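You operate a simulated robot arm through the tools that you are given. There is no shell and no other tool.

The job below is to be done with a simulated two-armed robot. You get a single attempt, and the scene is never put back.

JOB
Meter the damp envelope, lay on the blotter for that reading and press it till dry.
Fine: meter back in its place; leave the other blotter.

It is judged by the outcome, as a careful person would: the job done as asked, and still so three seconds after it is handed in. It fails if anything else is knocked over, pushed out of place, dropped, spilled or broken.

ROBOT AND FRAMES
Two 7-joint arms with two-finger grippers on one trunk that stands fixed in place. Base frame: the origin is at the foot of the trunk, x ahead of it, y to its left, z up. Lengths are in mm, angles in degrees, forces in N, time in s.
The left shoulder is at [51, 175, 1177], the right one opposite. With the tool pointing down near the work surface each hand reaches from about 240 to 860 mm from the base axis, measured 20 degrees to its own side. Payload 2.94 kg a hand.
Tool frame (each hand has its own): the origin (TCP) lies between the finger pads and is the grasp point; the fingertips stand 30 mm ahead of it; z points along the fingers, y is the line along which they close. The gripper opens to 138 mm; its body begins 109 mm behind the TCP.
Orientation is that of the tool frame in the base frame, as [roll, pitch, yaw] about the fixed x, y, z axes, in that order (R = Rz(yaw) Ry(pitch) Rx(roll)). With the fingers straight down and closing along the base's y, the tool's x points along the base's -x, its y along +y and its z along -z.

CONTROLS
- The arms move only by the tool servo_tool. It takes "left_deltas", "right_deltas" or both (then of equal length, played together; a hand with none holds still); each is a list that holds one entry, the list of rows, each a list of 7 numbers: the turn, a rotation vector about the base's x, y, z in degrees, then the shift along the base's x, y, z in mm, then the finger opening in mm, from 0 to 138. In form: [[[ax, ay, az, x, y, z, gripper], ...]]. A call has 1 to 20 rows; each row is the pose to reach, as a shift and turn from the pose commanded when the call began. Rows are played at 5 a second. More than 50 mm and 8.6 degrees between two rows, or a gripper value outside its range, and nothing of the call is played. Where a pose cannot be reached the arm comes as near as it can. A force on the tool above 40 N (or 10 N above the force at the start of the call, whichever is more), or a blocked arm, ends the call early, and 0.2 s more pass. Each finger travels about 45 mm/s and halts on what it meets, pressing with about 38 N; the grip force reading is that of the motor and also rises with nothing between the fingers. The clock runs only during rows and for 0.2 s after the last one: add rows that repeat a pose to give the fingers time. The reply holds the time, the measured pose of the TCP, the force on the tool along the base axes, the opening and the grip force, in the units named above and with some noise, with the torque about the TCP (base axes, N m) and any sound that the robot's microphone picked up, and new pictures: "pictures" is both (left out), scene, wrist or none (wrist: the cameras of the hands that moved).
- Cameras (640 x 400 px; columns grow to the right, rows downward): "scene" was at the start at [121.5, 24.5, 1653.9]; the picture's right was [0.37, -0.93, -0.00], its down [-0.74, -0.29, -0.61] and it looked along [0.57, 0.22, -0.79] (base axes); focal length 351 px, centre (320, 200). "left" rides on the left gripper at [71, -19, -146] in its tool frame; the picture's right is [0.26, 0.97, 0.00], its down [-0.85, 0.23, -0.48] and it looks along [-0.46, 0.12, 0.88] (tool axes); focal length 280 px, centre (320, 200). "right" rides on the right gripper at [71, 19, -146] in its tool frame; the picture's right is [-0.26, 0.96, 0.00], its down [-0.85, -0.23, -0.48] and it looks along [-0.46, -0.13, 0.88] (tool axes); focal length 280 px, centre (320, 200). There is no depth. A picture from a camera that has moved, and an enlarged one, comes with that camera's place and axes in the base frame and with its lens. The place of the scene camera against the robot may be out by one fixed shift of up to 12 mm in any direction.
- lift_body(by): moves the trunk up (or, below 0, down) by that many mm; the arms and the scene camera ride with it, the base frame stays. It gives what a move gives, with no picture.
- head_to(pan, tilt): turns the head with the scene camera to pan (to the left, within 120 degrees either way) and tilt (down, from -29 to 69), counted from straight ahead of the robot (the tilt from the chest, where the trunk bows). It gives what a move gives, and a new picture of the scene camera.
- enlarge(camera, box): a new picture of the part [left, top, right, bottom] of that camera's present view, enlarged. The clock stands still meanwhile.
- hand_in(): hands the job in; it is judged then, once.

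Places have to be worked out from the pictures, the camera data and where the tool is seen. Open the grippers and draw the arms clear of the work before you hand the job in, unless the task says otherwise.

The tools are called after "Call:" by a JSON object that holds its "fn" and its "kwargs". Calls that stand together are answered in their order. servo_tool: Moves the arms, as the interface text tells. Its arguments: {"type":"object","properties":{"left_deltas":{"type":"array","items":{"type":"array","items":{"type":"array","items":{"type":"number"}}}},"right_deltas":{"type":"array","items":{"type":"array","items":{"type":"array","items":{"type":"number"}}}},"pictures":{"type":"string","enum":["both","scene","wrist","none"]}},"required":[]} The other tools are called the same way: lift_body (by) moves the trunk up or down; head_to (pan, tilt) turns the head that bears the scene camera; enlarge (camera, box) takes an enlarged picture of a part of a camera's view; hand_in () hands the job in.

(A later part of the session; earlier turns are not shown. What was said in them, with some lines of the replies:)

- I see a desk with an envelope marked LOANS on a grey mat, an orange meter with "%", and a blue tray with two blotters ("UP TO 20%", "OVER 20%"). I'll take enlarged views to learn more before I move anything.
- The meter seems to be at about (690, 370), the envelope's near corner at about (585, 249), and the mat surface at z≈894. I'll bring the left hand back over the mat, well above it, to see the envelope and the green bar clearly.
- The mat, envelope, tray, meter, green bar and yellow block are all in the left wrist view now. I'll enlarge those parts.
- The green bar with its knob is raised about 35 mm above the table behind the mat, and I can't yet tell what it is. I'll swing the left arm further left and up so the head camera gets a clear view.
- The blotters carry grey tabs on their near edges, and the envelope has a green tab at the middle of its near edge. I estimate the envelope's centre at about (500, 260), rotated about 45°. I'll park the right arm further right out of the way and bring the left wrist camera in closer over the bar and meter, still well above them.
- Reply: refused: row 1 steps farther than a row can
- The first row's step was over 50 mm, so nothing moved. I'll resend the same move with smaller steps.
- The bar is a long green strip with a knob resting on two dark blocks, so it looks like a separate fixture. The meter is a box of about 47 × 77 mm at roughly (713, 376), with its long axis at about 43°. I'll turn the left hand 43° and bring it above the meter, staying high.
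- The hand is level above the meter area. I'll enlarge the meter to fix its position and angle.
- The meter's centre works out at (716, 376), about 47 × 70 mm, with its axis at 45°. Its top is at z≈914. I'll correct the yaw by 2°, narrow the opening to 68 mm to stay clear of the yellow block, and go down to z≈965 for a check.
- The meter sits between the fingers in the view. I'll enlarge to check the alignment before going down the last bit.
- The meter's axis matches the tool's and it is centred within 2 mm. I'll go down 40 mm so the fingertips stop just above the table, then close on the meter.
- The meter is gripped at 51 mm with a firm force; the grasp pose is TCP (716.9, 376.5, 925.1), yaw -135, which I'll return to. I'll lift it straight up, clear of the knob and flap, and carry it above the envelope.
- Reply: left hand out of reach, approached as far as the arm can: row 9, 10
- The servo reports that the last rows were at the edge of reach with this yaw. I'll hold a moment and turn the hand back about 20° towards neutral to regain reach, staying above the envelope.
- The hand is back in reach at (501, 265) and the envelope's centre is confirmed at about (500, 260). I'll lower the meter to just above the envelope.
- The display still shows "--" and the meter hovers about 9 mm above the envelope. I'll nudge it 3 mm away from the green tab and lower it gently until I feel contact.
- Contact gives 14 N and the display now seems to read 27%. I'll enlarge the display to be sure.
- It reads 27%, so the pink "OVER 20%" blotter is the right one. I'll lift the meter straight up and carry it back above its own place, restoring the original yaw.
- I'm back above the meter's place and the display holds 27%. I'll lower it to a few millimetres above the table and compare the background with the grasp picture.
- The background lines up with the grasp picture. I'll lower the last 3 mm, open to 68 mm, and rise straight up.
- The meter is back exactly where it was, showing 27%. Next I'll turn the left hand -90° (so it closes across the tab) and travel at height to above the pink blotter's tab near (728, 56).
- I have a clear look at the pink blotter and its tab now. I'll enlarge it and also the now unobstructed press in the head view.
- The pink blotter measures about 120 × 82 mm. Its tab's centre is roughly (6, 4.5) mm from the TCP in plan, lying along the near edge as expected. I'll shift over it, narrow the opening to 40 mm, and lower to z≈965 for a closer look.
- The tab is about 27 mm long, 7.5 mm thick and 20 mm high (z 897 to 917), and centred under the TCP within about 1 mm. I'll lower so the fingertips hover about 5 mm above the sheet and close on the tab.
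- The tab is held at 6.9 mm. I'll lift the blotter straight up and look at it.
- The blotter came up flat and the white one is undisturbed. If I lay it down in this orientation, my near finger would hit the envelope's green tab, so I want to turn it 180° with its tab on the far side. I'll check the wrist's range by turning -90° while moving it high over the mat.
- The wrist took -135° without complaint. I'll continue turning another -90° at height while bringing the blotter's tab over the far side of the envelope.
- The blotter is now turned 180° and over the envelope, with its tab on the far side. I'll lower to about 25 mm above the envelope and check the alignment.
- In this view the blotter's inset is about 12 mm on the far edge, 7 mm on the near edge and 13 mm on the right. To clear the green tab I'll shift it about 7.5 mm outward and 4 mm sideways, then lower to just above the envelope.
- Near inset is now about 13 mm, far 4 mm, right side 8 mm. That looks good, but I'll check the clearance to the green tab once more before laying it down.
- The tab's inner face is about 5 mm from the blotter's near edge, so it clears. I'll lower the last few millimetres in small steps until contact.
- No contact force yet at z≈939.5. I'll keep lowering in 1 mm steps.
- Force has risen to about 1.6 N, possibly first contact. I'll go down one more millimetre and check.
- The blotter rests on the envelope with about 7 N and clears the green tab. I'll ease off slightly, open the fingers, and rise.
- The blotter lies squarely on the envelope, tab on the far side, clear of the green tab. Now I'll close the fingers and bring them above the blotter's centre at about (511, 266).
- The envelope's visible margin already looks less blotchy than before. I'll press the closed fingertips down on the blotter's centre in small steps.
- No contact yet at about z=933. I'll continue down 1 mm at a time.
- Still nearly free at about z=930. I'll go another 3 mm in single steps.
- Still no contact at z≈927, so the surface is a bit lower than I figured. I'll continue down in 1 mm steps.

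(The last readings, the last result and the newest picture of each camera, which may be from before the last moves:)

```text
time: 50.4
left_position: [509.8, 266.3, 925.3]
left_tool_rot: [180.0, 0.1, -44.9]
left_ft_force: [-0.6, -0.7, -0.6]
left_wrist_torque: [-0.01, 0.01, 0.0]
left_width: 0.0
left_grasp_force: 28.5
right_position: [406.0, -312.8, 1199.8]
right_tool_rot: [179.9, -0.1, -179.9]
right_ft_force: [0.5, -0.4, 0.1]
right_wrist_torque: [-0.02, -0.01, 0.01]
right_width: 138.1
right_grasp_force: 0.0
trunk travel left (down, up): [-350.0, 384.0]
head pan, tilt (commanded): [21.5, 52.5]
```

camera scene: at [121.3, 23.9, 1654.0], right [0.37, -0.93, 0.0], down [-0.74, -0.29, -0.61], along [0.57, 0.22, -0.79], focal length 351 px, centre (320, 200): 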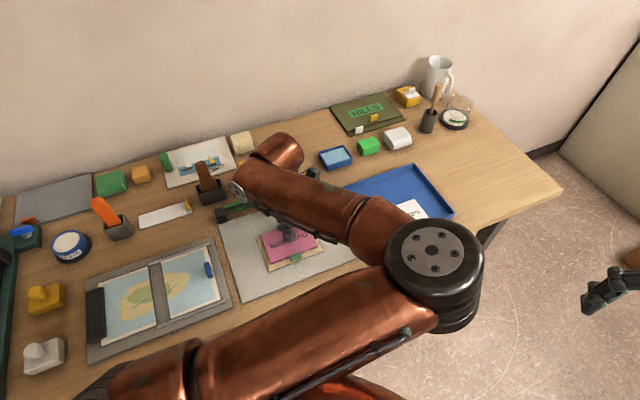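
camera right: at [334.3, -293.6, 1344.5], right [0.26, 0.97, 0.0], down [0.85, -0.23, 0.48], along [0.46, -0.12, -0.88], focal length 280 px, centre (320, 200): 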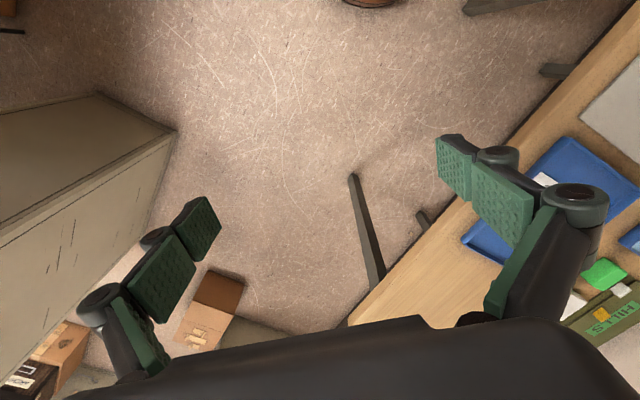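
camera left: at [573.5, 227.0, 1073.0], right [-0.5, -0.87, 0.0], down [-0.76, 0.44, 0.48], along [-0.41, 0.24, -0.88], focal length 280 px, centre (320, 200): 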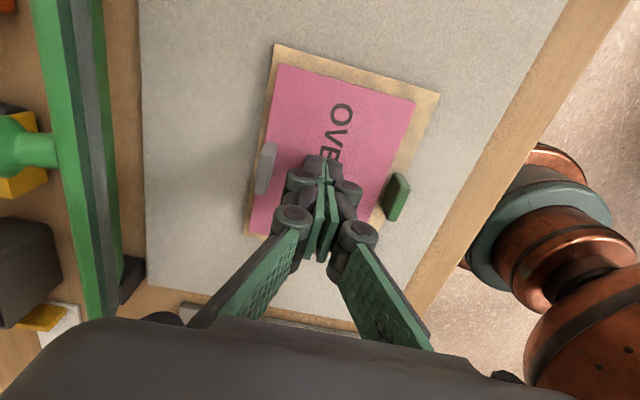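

Force is still zero at z≈924. I'll go another 3 mm.

Call:
{"fn": "servo_tool", "kwargs": {"left_deltas": [[[0, 0, 0, 0, 0, -1, 0], [0, 0, 0, 0, 0, -2, 0], [0, 0, 0, 0, 0, -3, 0], [0, 0, 0, 0, 0, -3, 0]]], "pictures": "wrist"}}

Call:
{"fn": "enlarge", "kwargs": {"camera": "scene", "box": [250, 200, 350, 280]}}

```text
time: 51.4
left_position: [510.1, 265.5, 923.8]
left_tool_rot: [-179.9, 0.0, -45.0]
left_ft_force: [-0.8, 1.8, 13.3]
left_wrist_torque: [0.02, 0.0, 0.02]
left_width: 6.1
left_grasp_force: 28.3
right_position: [404.6, -312.4, 1200.1]
right_tool_rot: [180.0, 0.1, -179.9]
right_ft_force: [0.1, -1.4, 0.1]
right_wrist_torque: [0.03, 0.04, 0.02]
right_width: 137.9
right_grasp_force: 0.2
trunk travel left (down, up): [-350.0, 384.0]
head pan, tilt (commanded): [21.5, 52.5]
camera left: at [573.0, 226.9, 1068.6], right [-0.5, -0.87, 0.0], down [-0.76, 0.44, 0.47], along [-0.41, 0.24, -0.88], focal length 280 px, centre (320, 200)
```

left: 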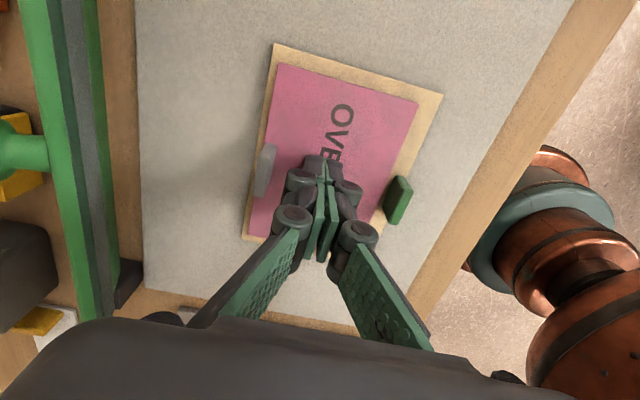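

```text
5.00 times, centred on (300, 240) of scene
camera zoom: at [120.2, 23.6, 1654.2], right [0.37, -0.93, 0.0], down [-0.74, -0.29, -0.61], along [0.57, 0.22, -0.79], focal length 1753 px, centre (420, 0)
```

zoom: 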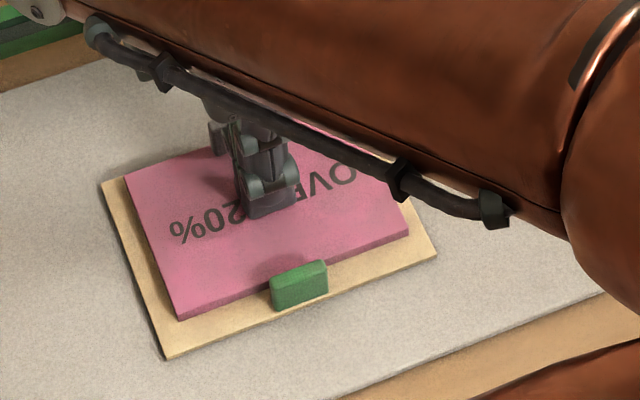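

Contact at last: 13 N at z≈923. I'll press about 1 mm further and hold for 4 s.

Call:
{"fn": "servo_tool", "kwargs": {"left_deltas": [[[0, 0, 0, 0, 0, -0.5, 0], [0, 0, 0, 0, 0, -1, 0], [0, 0, 0, 0, 0, -1, 0], [0, 0, 0, 0, 0, -1, 0], [0, 0, 0, 0, 0, -1, 0], [0, 0, 0, 0, 0, -1, 0], [0, 0, 0, 0, 0, -1, 0], [0, 0, 0, 0, 0, -1, 0], [0, 0, 0, 0, 0, -1, 0], [0, 0, 0, 0, 0, -1, 0], [0, 0, 0, 0, 0, -1, 0], [0, 0, 0, 0, 0, -1, 0], [0, 0, 0, 0, 0, -1, 0], [0, 0, 0, 0, 0, -1, 0], [0, 0, 0, 0, 0, -1, 0], [0, 0, 0, 0, 0, -1, 0], [0, 0, 0, 0, 0, -1, 0], [0, 0, 0, 0, 0, -1, 0], [0, 0, 0, 0, 0, -1, 0], [0, 0, 0, 0, 0, -1, 0]]], "pictures": "wrist"}}

Call:
{"fn": "enlarge", "kwargs": {"camera": "scene", "box": [250, 200, 350, 280]}}

Call:
{"fn": "enlarge", "kwargs": {"camera": "left", "box": [230, 30, 470, 250]}}

```text
time: 55.6
left_position: [506.9, 263.6, 922.1]
left_tool_rot: [-179.8, 0.0, -45.0]
left_ft_force: [-0.4, -0.4, 32.3]
left_wrist_torque: [0.02, 0.01, 0.02]
left_width: 6.2
left_grasp_force: 28.3
right_position: [402.9, -313.0, 1200.3]
right_tool_rot: [179.9, 0.1, -179.9]
right_ft_force: [-0.3, 0.1, 0.3]
right_wrist_torque: [0.02, 0.0, 0.0]
right_width: 138.0
right_grasp_force: 0.1
trunk travel left (down, up): [-350.0, 384.0]
head pan, tilt (commanded): [21.5, 52.5]
camera left: at [571.9, 226.0, 1068.0], right [-0.5, -0.87, 0.0], down [-0.76, 0.44, 0.47], along [-0.41, 0.24, -0.88], focal length 280 px, centre (320, 200)
```

left: 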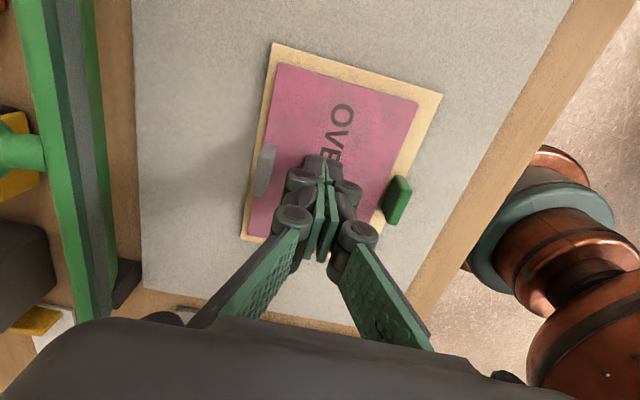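

```text
5.00 times, centred on (300, 240) of scene
camera zoom: at [118.6, 22.4, 1654.3], right [0.37, -0.93, 0.0], down [-0.74, -0.29, -0.61], along [0.57, 0.22, -0.79], focal length 1753 px, centre (420, 0)
```

zoom: 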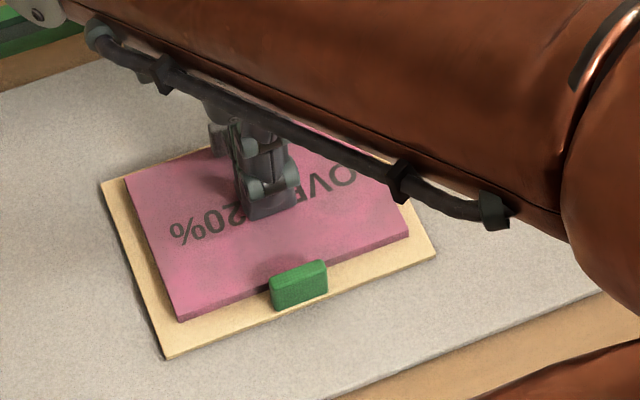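

```text
1.82 times, centred on (350, 140) of left
camera zoom: at [571.9, 226.0, 1068.0], right [-0.5, -0.87, 0.0], down [-0.76, 0.44, 0.47], along [-0.41, 0.24, -0.88], focal length 510 px, centre (266, 309)
```

zoom: 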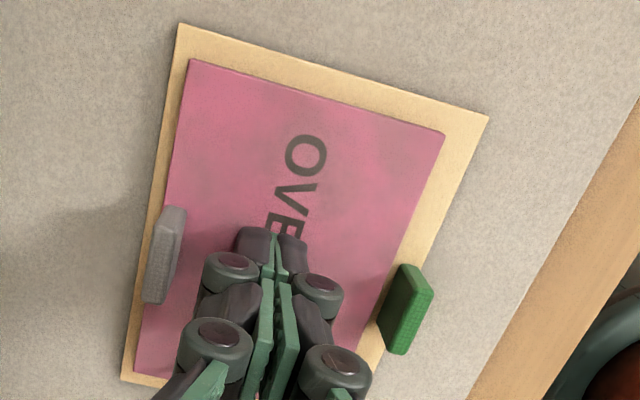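

It works: the envelope's margin has turned clean and light, and the pink blotter is darkening as it takes up the damp. Force is 32 N, so I'll ease off slightly and hold another 4 s to see if it's still changing.

Call:
{"fn": "servo_tool", "kwargs": {"left_deltas": [[[0, 0, 0, 0, 0, 0.3, 0], [0, 0, 0, 0, 0, 0.3, 0], [0, 0, 0, 0, 0, 0.3, 0], [0, 0, 0, 0, 0, 0.3, 0], [0, 0, 0, 0, 0, 0.3, 0], [0, 0, 0, 0, 0, 0.3, 0], [0, 0, 0, 0, 0, 0.3, 0], [0, 0, 0, 0, 0, 0.3, 0], [0, 0, 0, 0, 0, 0.3, 0], [0, 0, 0, 0, 0, 0.3, 0], [0, 0, 0, 0, 0, 0.3, 0], [0, 0, 0, 0, 0, 0.3, 0], [0, 0, 0, 0, 0, 0.3, 0], [0, 0, 0, 0, 0, 0.3, 0], [0, 0, 0, 0, 0, 0.3, 0], [0, 0, 0, 0, 0, 0.3, 0], [0, 0, 0, 0, 0, 0.3, 0], [0, 0, 0, 0, 0, 0.3, 0], [0, 0, 0, 0, 0, 0.3, 0], [0, 0, 0, 0, 0, 0.3, 0]]], "pictures": "wrist"}}

Call:
{"fn": "enlarge", "kwargs": {"camera": "scene", "box": [250, 200, 350, 280]}}

Call:
{"fn": "enlarge", "kwargs": {"camera": "left", "box": [230, 30, 470, 250]}}

```text
time: 59.8
left_position: [508.3, 264.2, 923.4]
left_tool_rot: [-179.9, 0.0, -44.9]
left_ft_force: [0.1, 0.0, 27.5]
left_wrist_torque: [-0.02, 0.01, -0.01]
left_width: 5.8
left_grasp_force: 28.4
right_position: [404.1, -314.2, 1200.1]
right_tool_rot: [179.9, 0.0, -179.9]
right_ft_force: [0.1, -0.4, 0.4]
right_wrist_torque: [-0.01, 0.0, 0.02]
right_width: 138.1
right_grasp_force: 0.0
trunk travel left (down, up): [-350.0, 384.0]
head pan, tilt (commanded): [21.5, 52.5]
camera left: at [572.3, 226.2, 1068.1], right [-0.5, -0.87, 0.0], down [-0.76, 0.44, 0.48], along [-0.41, 0.24, -0.88], focal length 280 px, centre (320, 200)
```

left: 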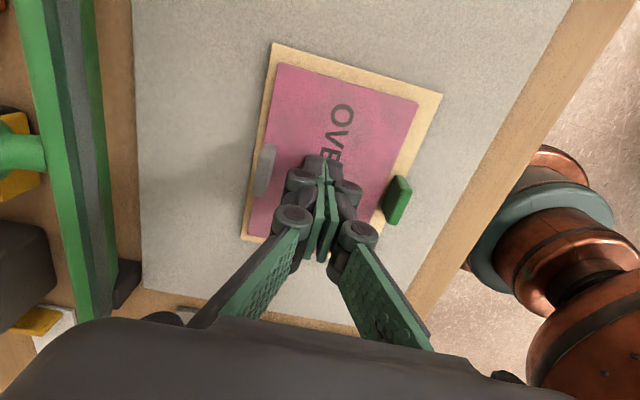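

```text
5.00 times, centred on (300, 240) of scene
camera zoom: at [119.1, 22.6, 1654.2], right [0.37, -0.93, 0.0], down [-0.74, -0.29, -0.61], along [0.57, 0.22, -0.79], focal length 1753 px, centre (420, 0)
```

zoom: 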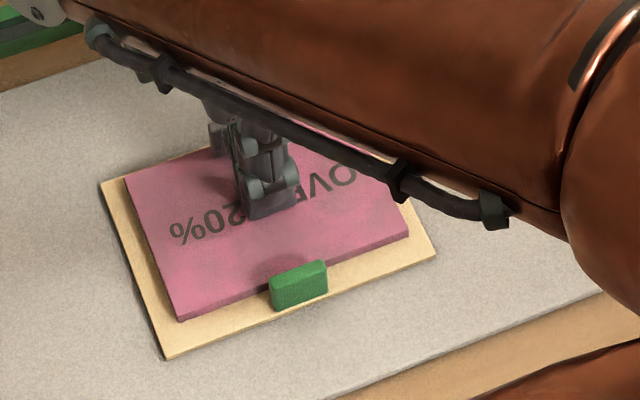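

```text
1.82 times, centred on (350, 140) of left
camera zoom: at [572.3, 226.2, 1068.1], right [-0.5, -0.87, 0.0], down [-0.76, 0.44, 0.48], along [-0.41, 0.24, -0.88], focal length 510 px, centre (266, 309)
```

zoom: 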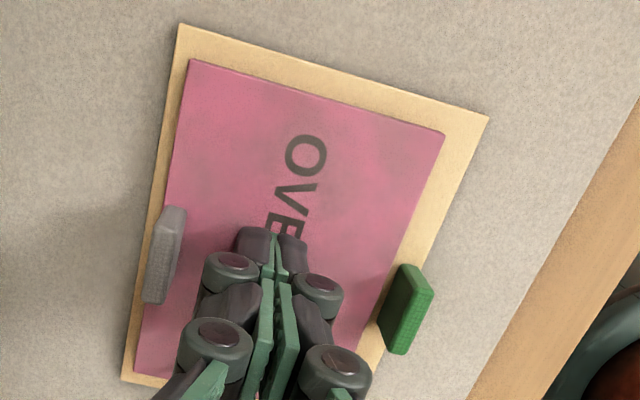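

The picture has stopped changing: clean, evenly light margins all round. I'll hold one more spell for safety, then rise straight up.

Call:
{"fn": "servo_tool", "kwargs": {"left_deltas": [[[0, 0, 0, 0, 0, 0, 0], [0, 0, 0, 0, 0, 0, 0], [0, 0, 0, 0, 0, 0, 0], [0, 0, 0, 0, 0, 0, 0], [0, 0, 0, 0, 0, 0, 0], [0, 0, 0, 0, 0, 0, 0], [0, 0, 0, 0, 0, 0, 0], [0, 0, 0, 0, 0, 0, 0], [0, 0, 0, 0, 0, 0, 0], [0, 0, 0, 0, 0, 0, 0], [0, 0, 0, 0, 0, 0, 0], [0, 0, 0, 0, 0, 0, 0], [0, 0, 0, 0, 0, 3, 0], [0, 0, 0, 0, 0, 15, 0], [0, 0, 0, 0, 0, 40, 0], [0, 0, 0, 0, 0, 80, 0], [0, 0, 0, 0, 0, 120, 0], [0, 0, 0, 0, 0, 160, 0], [0, 0, 0, 0, 0, 160, 0]]], "pictures": "both"}}

Call:
{"fn": "enlarge", "kwargs": {"camera": "left", "box": [230, 30, 470, 250]}}

Call:
{"fn": "enlarge", "kwargs": {"camera": "scene", "box": [230, 190, 350, 290]}}

```text
time: 63.8
left_position: [509.4, 266.1, 1081.4]
left_tool_rot: [179.9, 0.1, -45.0]
left_ft_force: [0.1, 0.1, -0.2]
left_wrist_torque: [0.0, 0.02, 0.02]
left_width: 0.0
left_grasp_force: 27.7
right_position: [405.2, -312.4, 1199.5]
right_tool_rot: [179.8, -0.1, -179.9]
right_ft_force: [0.3, -0.3, 0.7]
right_wrist_torque: [-0.01, -0.03, 0.0]
right_width: 138.1
right_grasp_force: 0.0
trunk travel left (down, up): [-350.0, 384.0]
head pan, tilt (commanded): [21.5, 52.5]
camera scene: at [121.5, 23.9, 1653.9], right [0.37, -0.93, 0.0], down [-0.74, -0.29, -0.61], along [0.57, 0.22, -0.79], focal length 351 px, centre (320, 200)
camera left: at [573.2, 228.5, 1227.1], right [-0.5, -0.87, 0.0], down [-0.76, 0.44, 0.48], along [-0.41, 0.24, -0.88], focal length 280 px, centre (320, 200)
```

scene: 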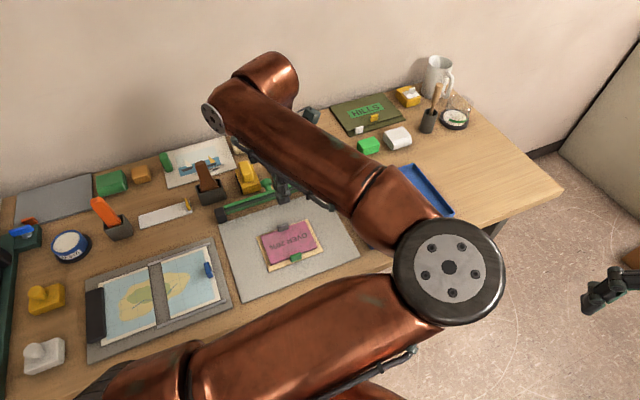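
left: 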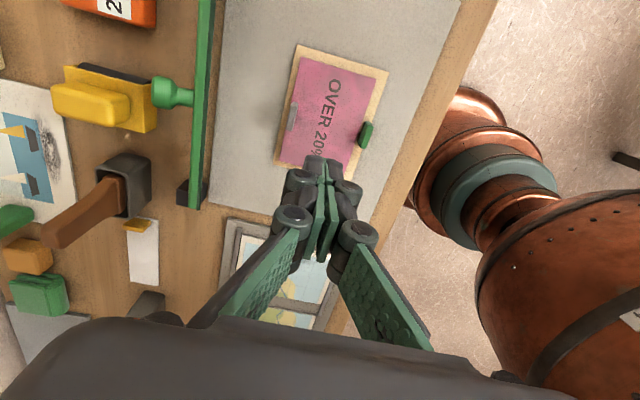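

```text
1.82 times, centred on (350, 140) of left
camera zoom: at [573.2, 228.5, 1227.1], right [-0.5, -0.87, 0.0], down [-0.76, 0.44, 0.48], along [-0.41, 0.24, -0.88], focal length 510 px, centre (266, 309)
```

zoom: 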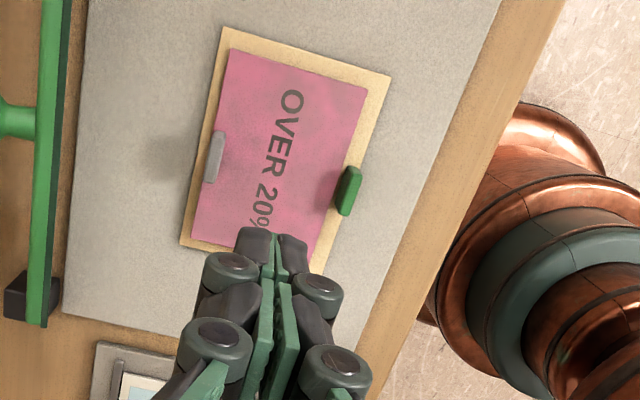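

```text
4.00 times, centred on (290, 240) of scene
camera zoom: at [121.5, 23.9, 1653.9], right [0.37, -0.93, 0.0], down [-0.74, -0.29, -0.61], along [0.57, 0.22, -0.79], focal length 1402 px, centre (440, 40)
```

zoom: 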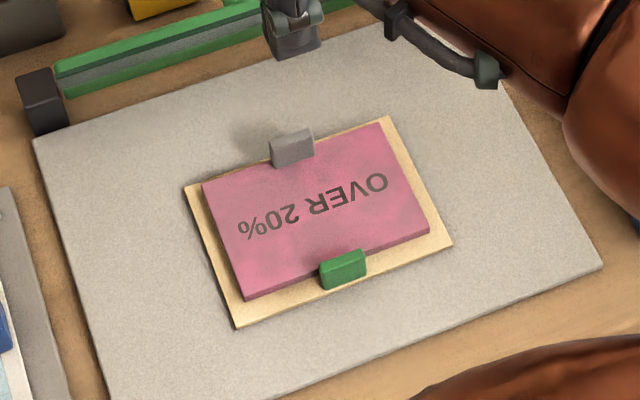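

The envelope is evenly dry around the blotter, which now shows the damp, and the white blotter stays in the tray. I'll open the gripper and draw the left arm up and away to the left, unwinding the wrist as it goes.

Call:
{"fn": "servo_tool", "kwargs": {"left_deltas": [[[0, 0, 0, 0, 0, 40, 0], [0, 0, 0, 0, 0, 80, 20], [0, 0, 8, 0, 0, 110, 40], [0, 0, 16, -5, 15, 120, 60], [0, 0, 24, -10, 35, 120, 60], [0, 0, 32, -15, 55, 120, 60], [0, 0, 40, -20, 75, 120, 60], [0, 0, 48, -25, 95, 120, 60], [0, 0, 56, -30, 115, 120, 60], [0, 0, 64, -35, 135, 120, 60], [0, 0, 72, -40, 155, 120, 60], [0, 0, 80, -45, 175, 120, 60], [0, 0, 88, -50, 195, 120, 60], [0, 0, 96, -55, 215, 120, 60], [0, 0, 104, -60, 235, 120, 60], [0, 0, 112, -65, 255, 120, 60], [0, 0, 120, -70, 275, 120, 60], [0, 0, 128, -75, 295, 120, 60], [0, 0, 136, -80, 310, 120, 60], [0, 0, 144, -85, 320, 120, 60]]], "pictures": "both"}}

```text
time: 68.0
left_position: [424.0, 585.5, 1201.5]
left_tool_rot: [180.0, 0.0, 99.1]
left_ft_force: [-0.5, 0.7, 0.0]
left_wrist_torque: [-0.03, 0.01, 0.01]
left_width: 60.2
left_grasp_force: 0.0
right_position: [405.6, -312.5, 1199.3]
right_tool_rot: [179.8, 0.0, -179.9]
right_ft_force: [0.3, 0.0, 0.2]
right_wrist_torque: [-0.04, -0.04, 0.01]
right_width: 137.9
right_grasp_force: 0.0
trunk travel left (down, up): [-350.0, 384.0]
head pan, tilt (commanded): [21.5, 52.5]
camera scene: at [121.1, 24.7, 1654.0], right [0.37, -0.93, 0.0], down [-0.74, -0.29, -0.61], along [0.57, 0.22, -0.79], focal length 351 px, centre (320, 200)
camera left: at [393.7, 651.3, 1346.3], right [0.91, 0.41, 0.0], down [0.36, -0.8, 0.48], along [0.2, -0.43, -0.88], focal length 280 px, centre (320, 200)
```

scene: 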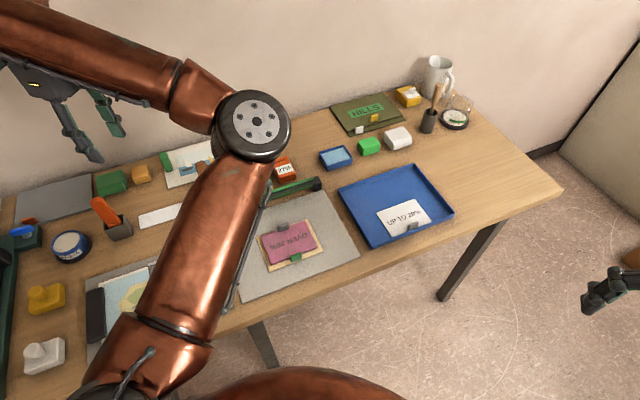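
left: 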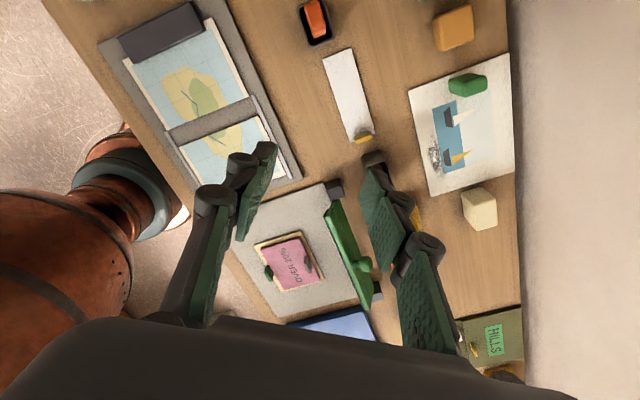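

The arm is drawn clear to the left. I'll take a last close look at the meter, the blotter on the envelope, and the tray before handing in.

Call:
{"fn": "enlarge", "kwargs": {"camera": "scene", "box": [220, 140, 460, 290]}}

Call:
{"fn": "enlarge", "kwargs": {"camera": "scene", "box": [230, 205, 340, 285]}}

Call:
{"fn": "enlarge", "kwargs": {"camera": "left", "box": [220, 170, 420, 320]}}

```text
2.67 times, centred on (340, 215) of scene
camera zoom: at [121.1, 24.7, 1654.0], right [0.37, -0.93, 0.0], down [-0.74, -0.29, -0.61], along [0.57, 0.22, -0.79], focal length 935 px, centre (267, 160)
```

zoom: 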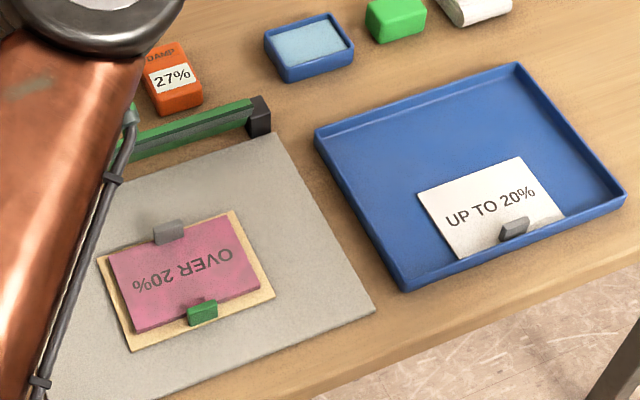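

```text
5.00 times, centred on (285, 245) of scene
camera zoom: at [121.1, 24.7, 1654.0], right [0.37, -0.93, 0.0], down [-0.74, -0.29, -0.61], along [0.57, 0.22, -0.79], focal length 1753 px, centre (495, -25)
```

zoom: 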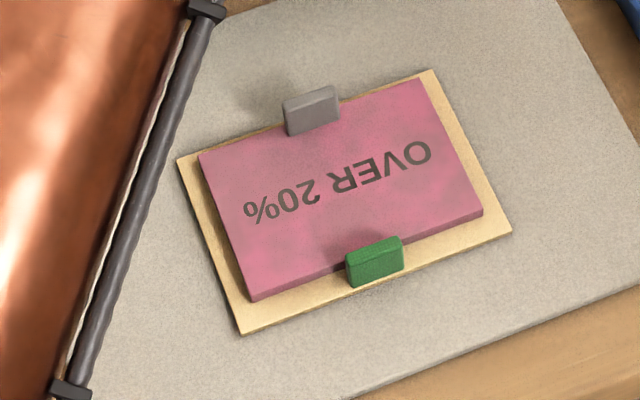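

```text
2.67 times, centred on (320, 245) of left
camera zoom: at [393.7, 651.3, 1346.3], right [0.91, 0.41, 0.0], down [0.36, -0.8, 0.48], along [0.2, -0.43, -0.88], focal length 748 px, centre (320, 80)
```

zoom: 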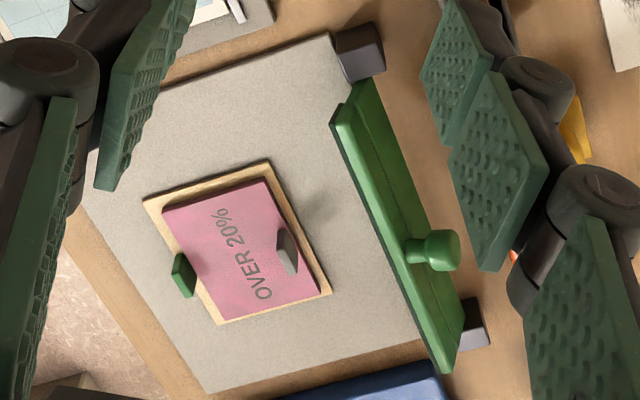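

Everything checks out: the meter (27%) is in its place, and the pink "OVER 20%" blotter lies on the dried envelope. The white blotter is untouched in the tray, and both arms are clear with grippers open, so I'm handing in.

Call:
{"fn": "hand_in", "kwargs": {}}

```text
The job is handed in.
```

I metered the envelope at 27%, so I laid the pink "OVER 20%" blotter on it and pressed it. I judged it dry by eye and didn't meter it again.

- **Drying:** I pressed with the closed fingers, at roughly 30 N, for about 10 seconds. The envelope's visible edges went from blotchy to evenly light and then stopped changing. The part under the blotter I couldn't see.
- **Blotter:** It is still on the envelope, turned so its tab is on the far side. Laid the other way, my finger would have hit the envelope's green tab.
- **Meter:** It is back where I picked it up and still shows 27%.
- **Other blotter:** The white "UP TO 20%" blotter is still in the tray, untouched.

I saw nothing else moved or knocked over. Both arms were clear with grippers open when I handed in.
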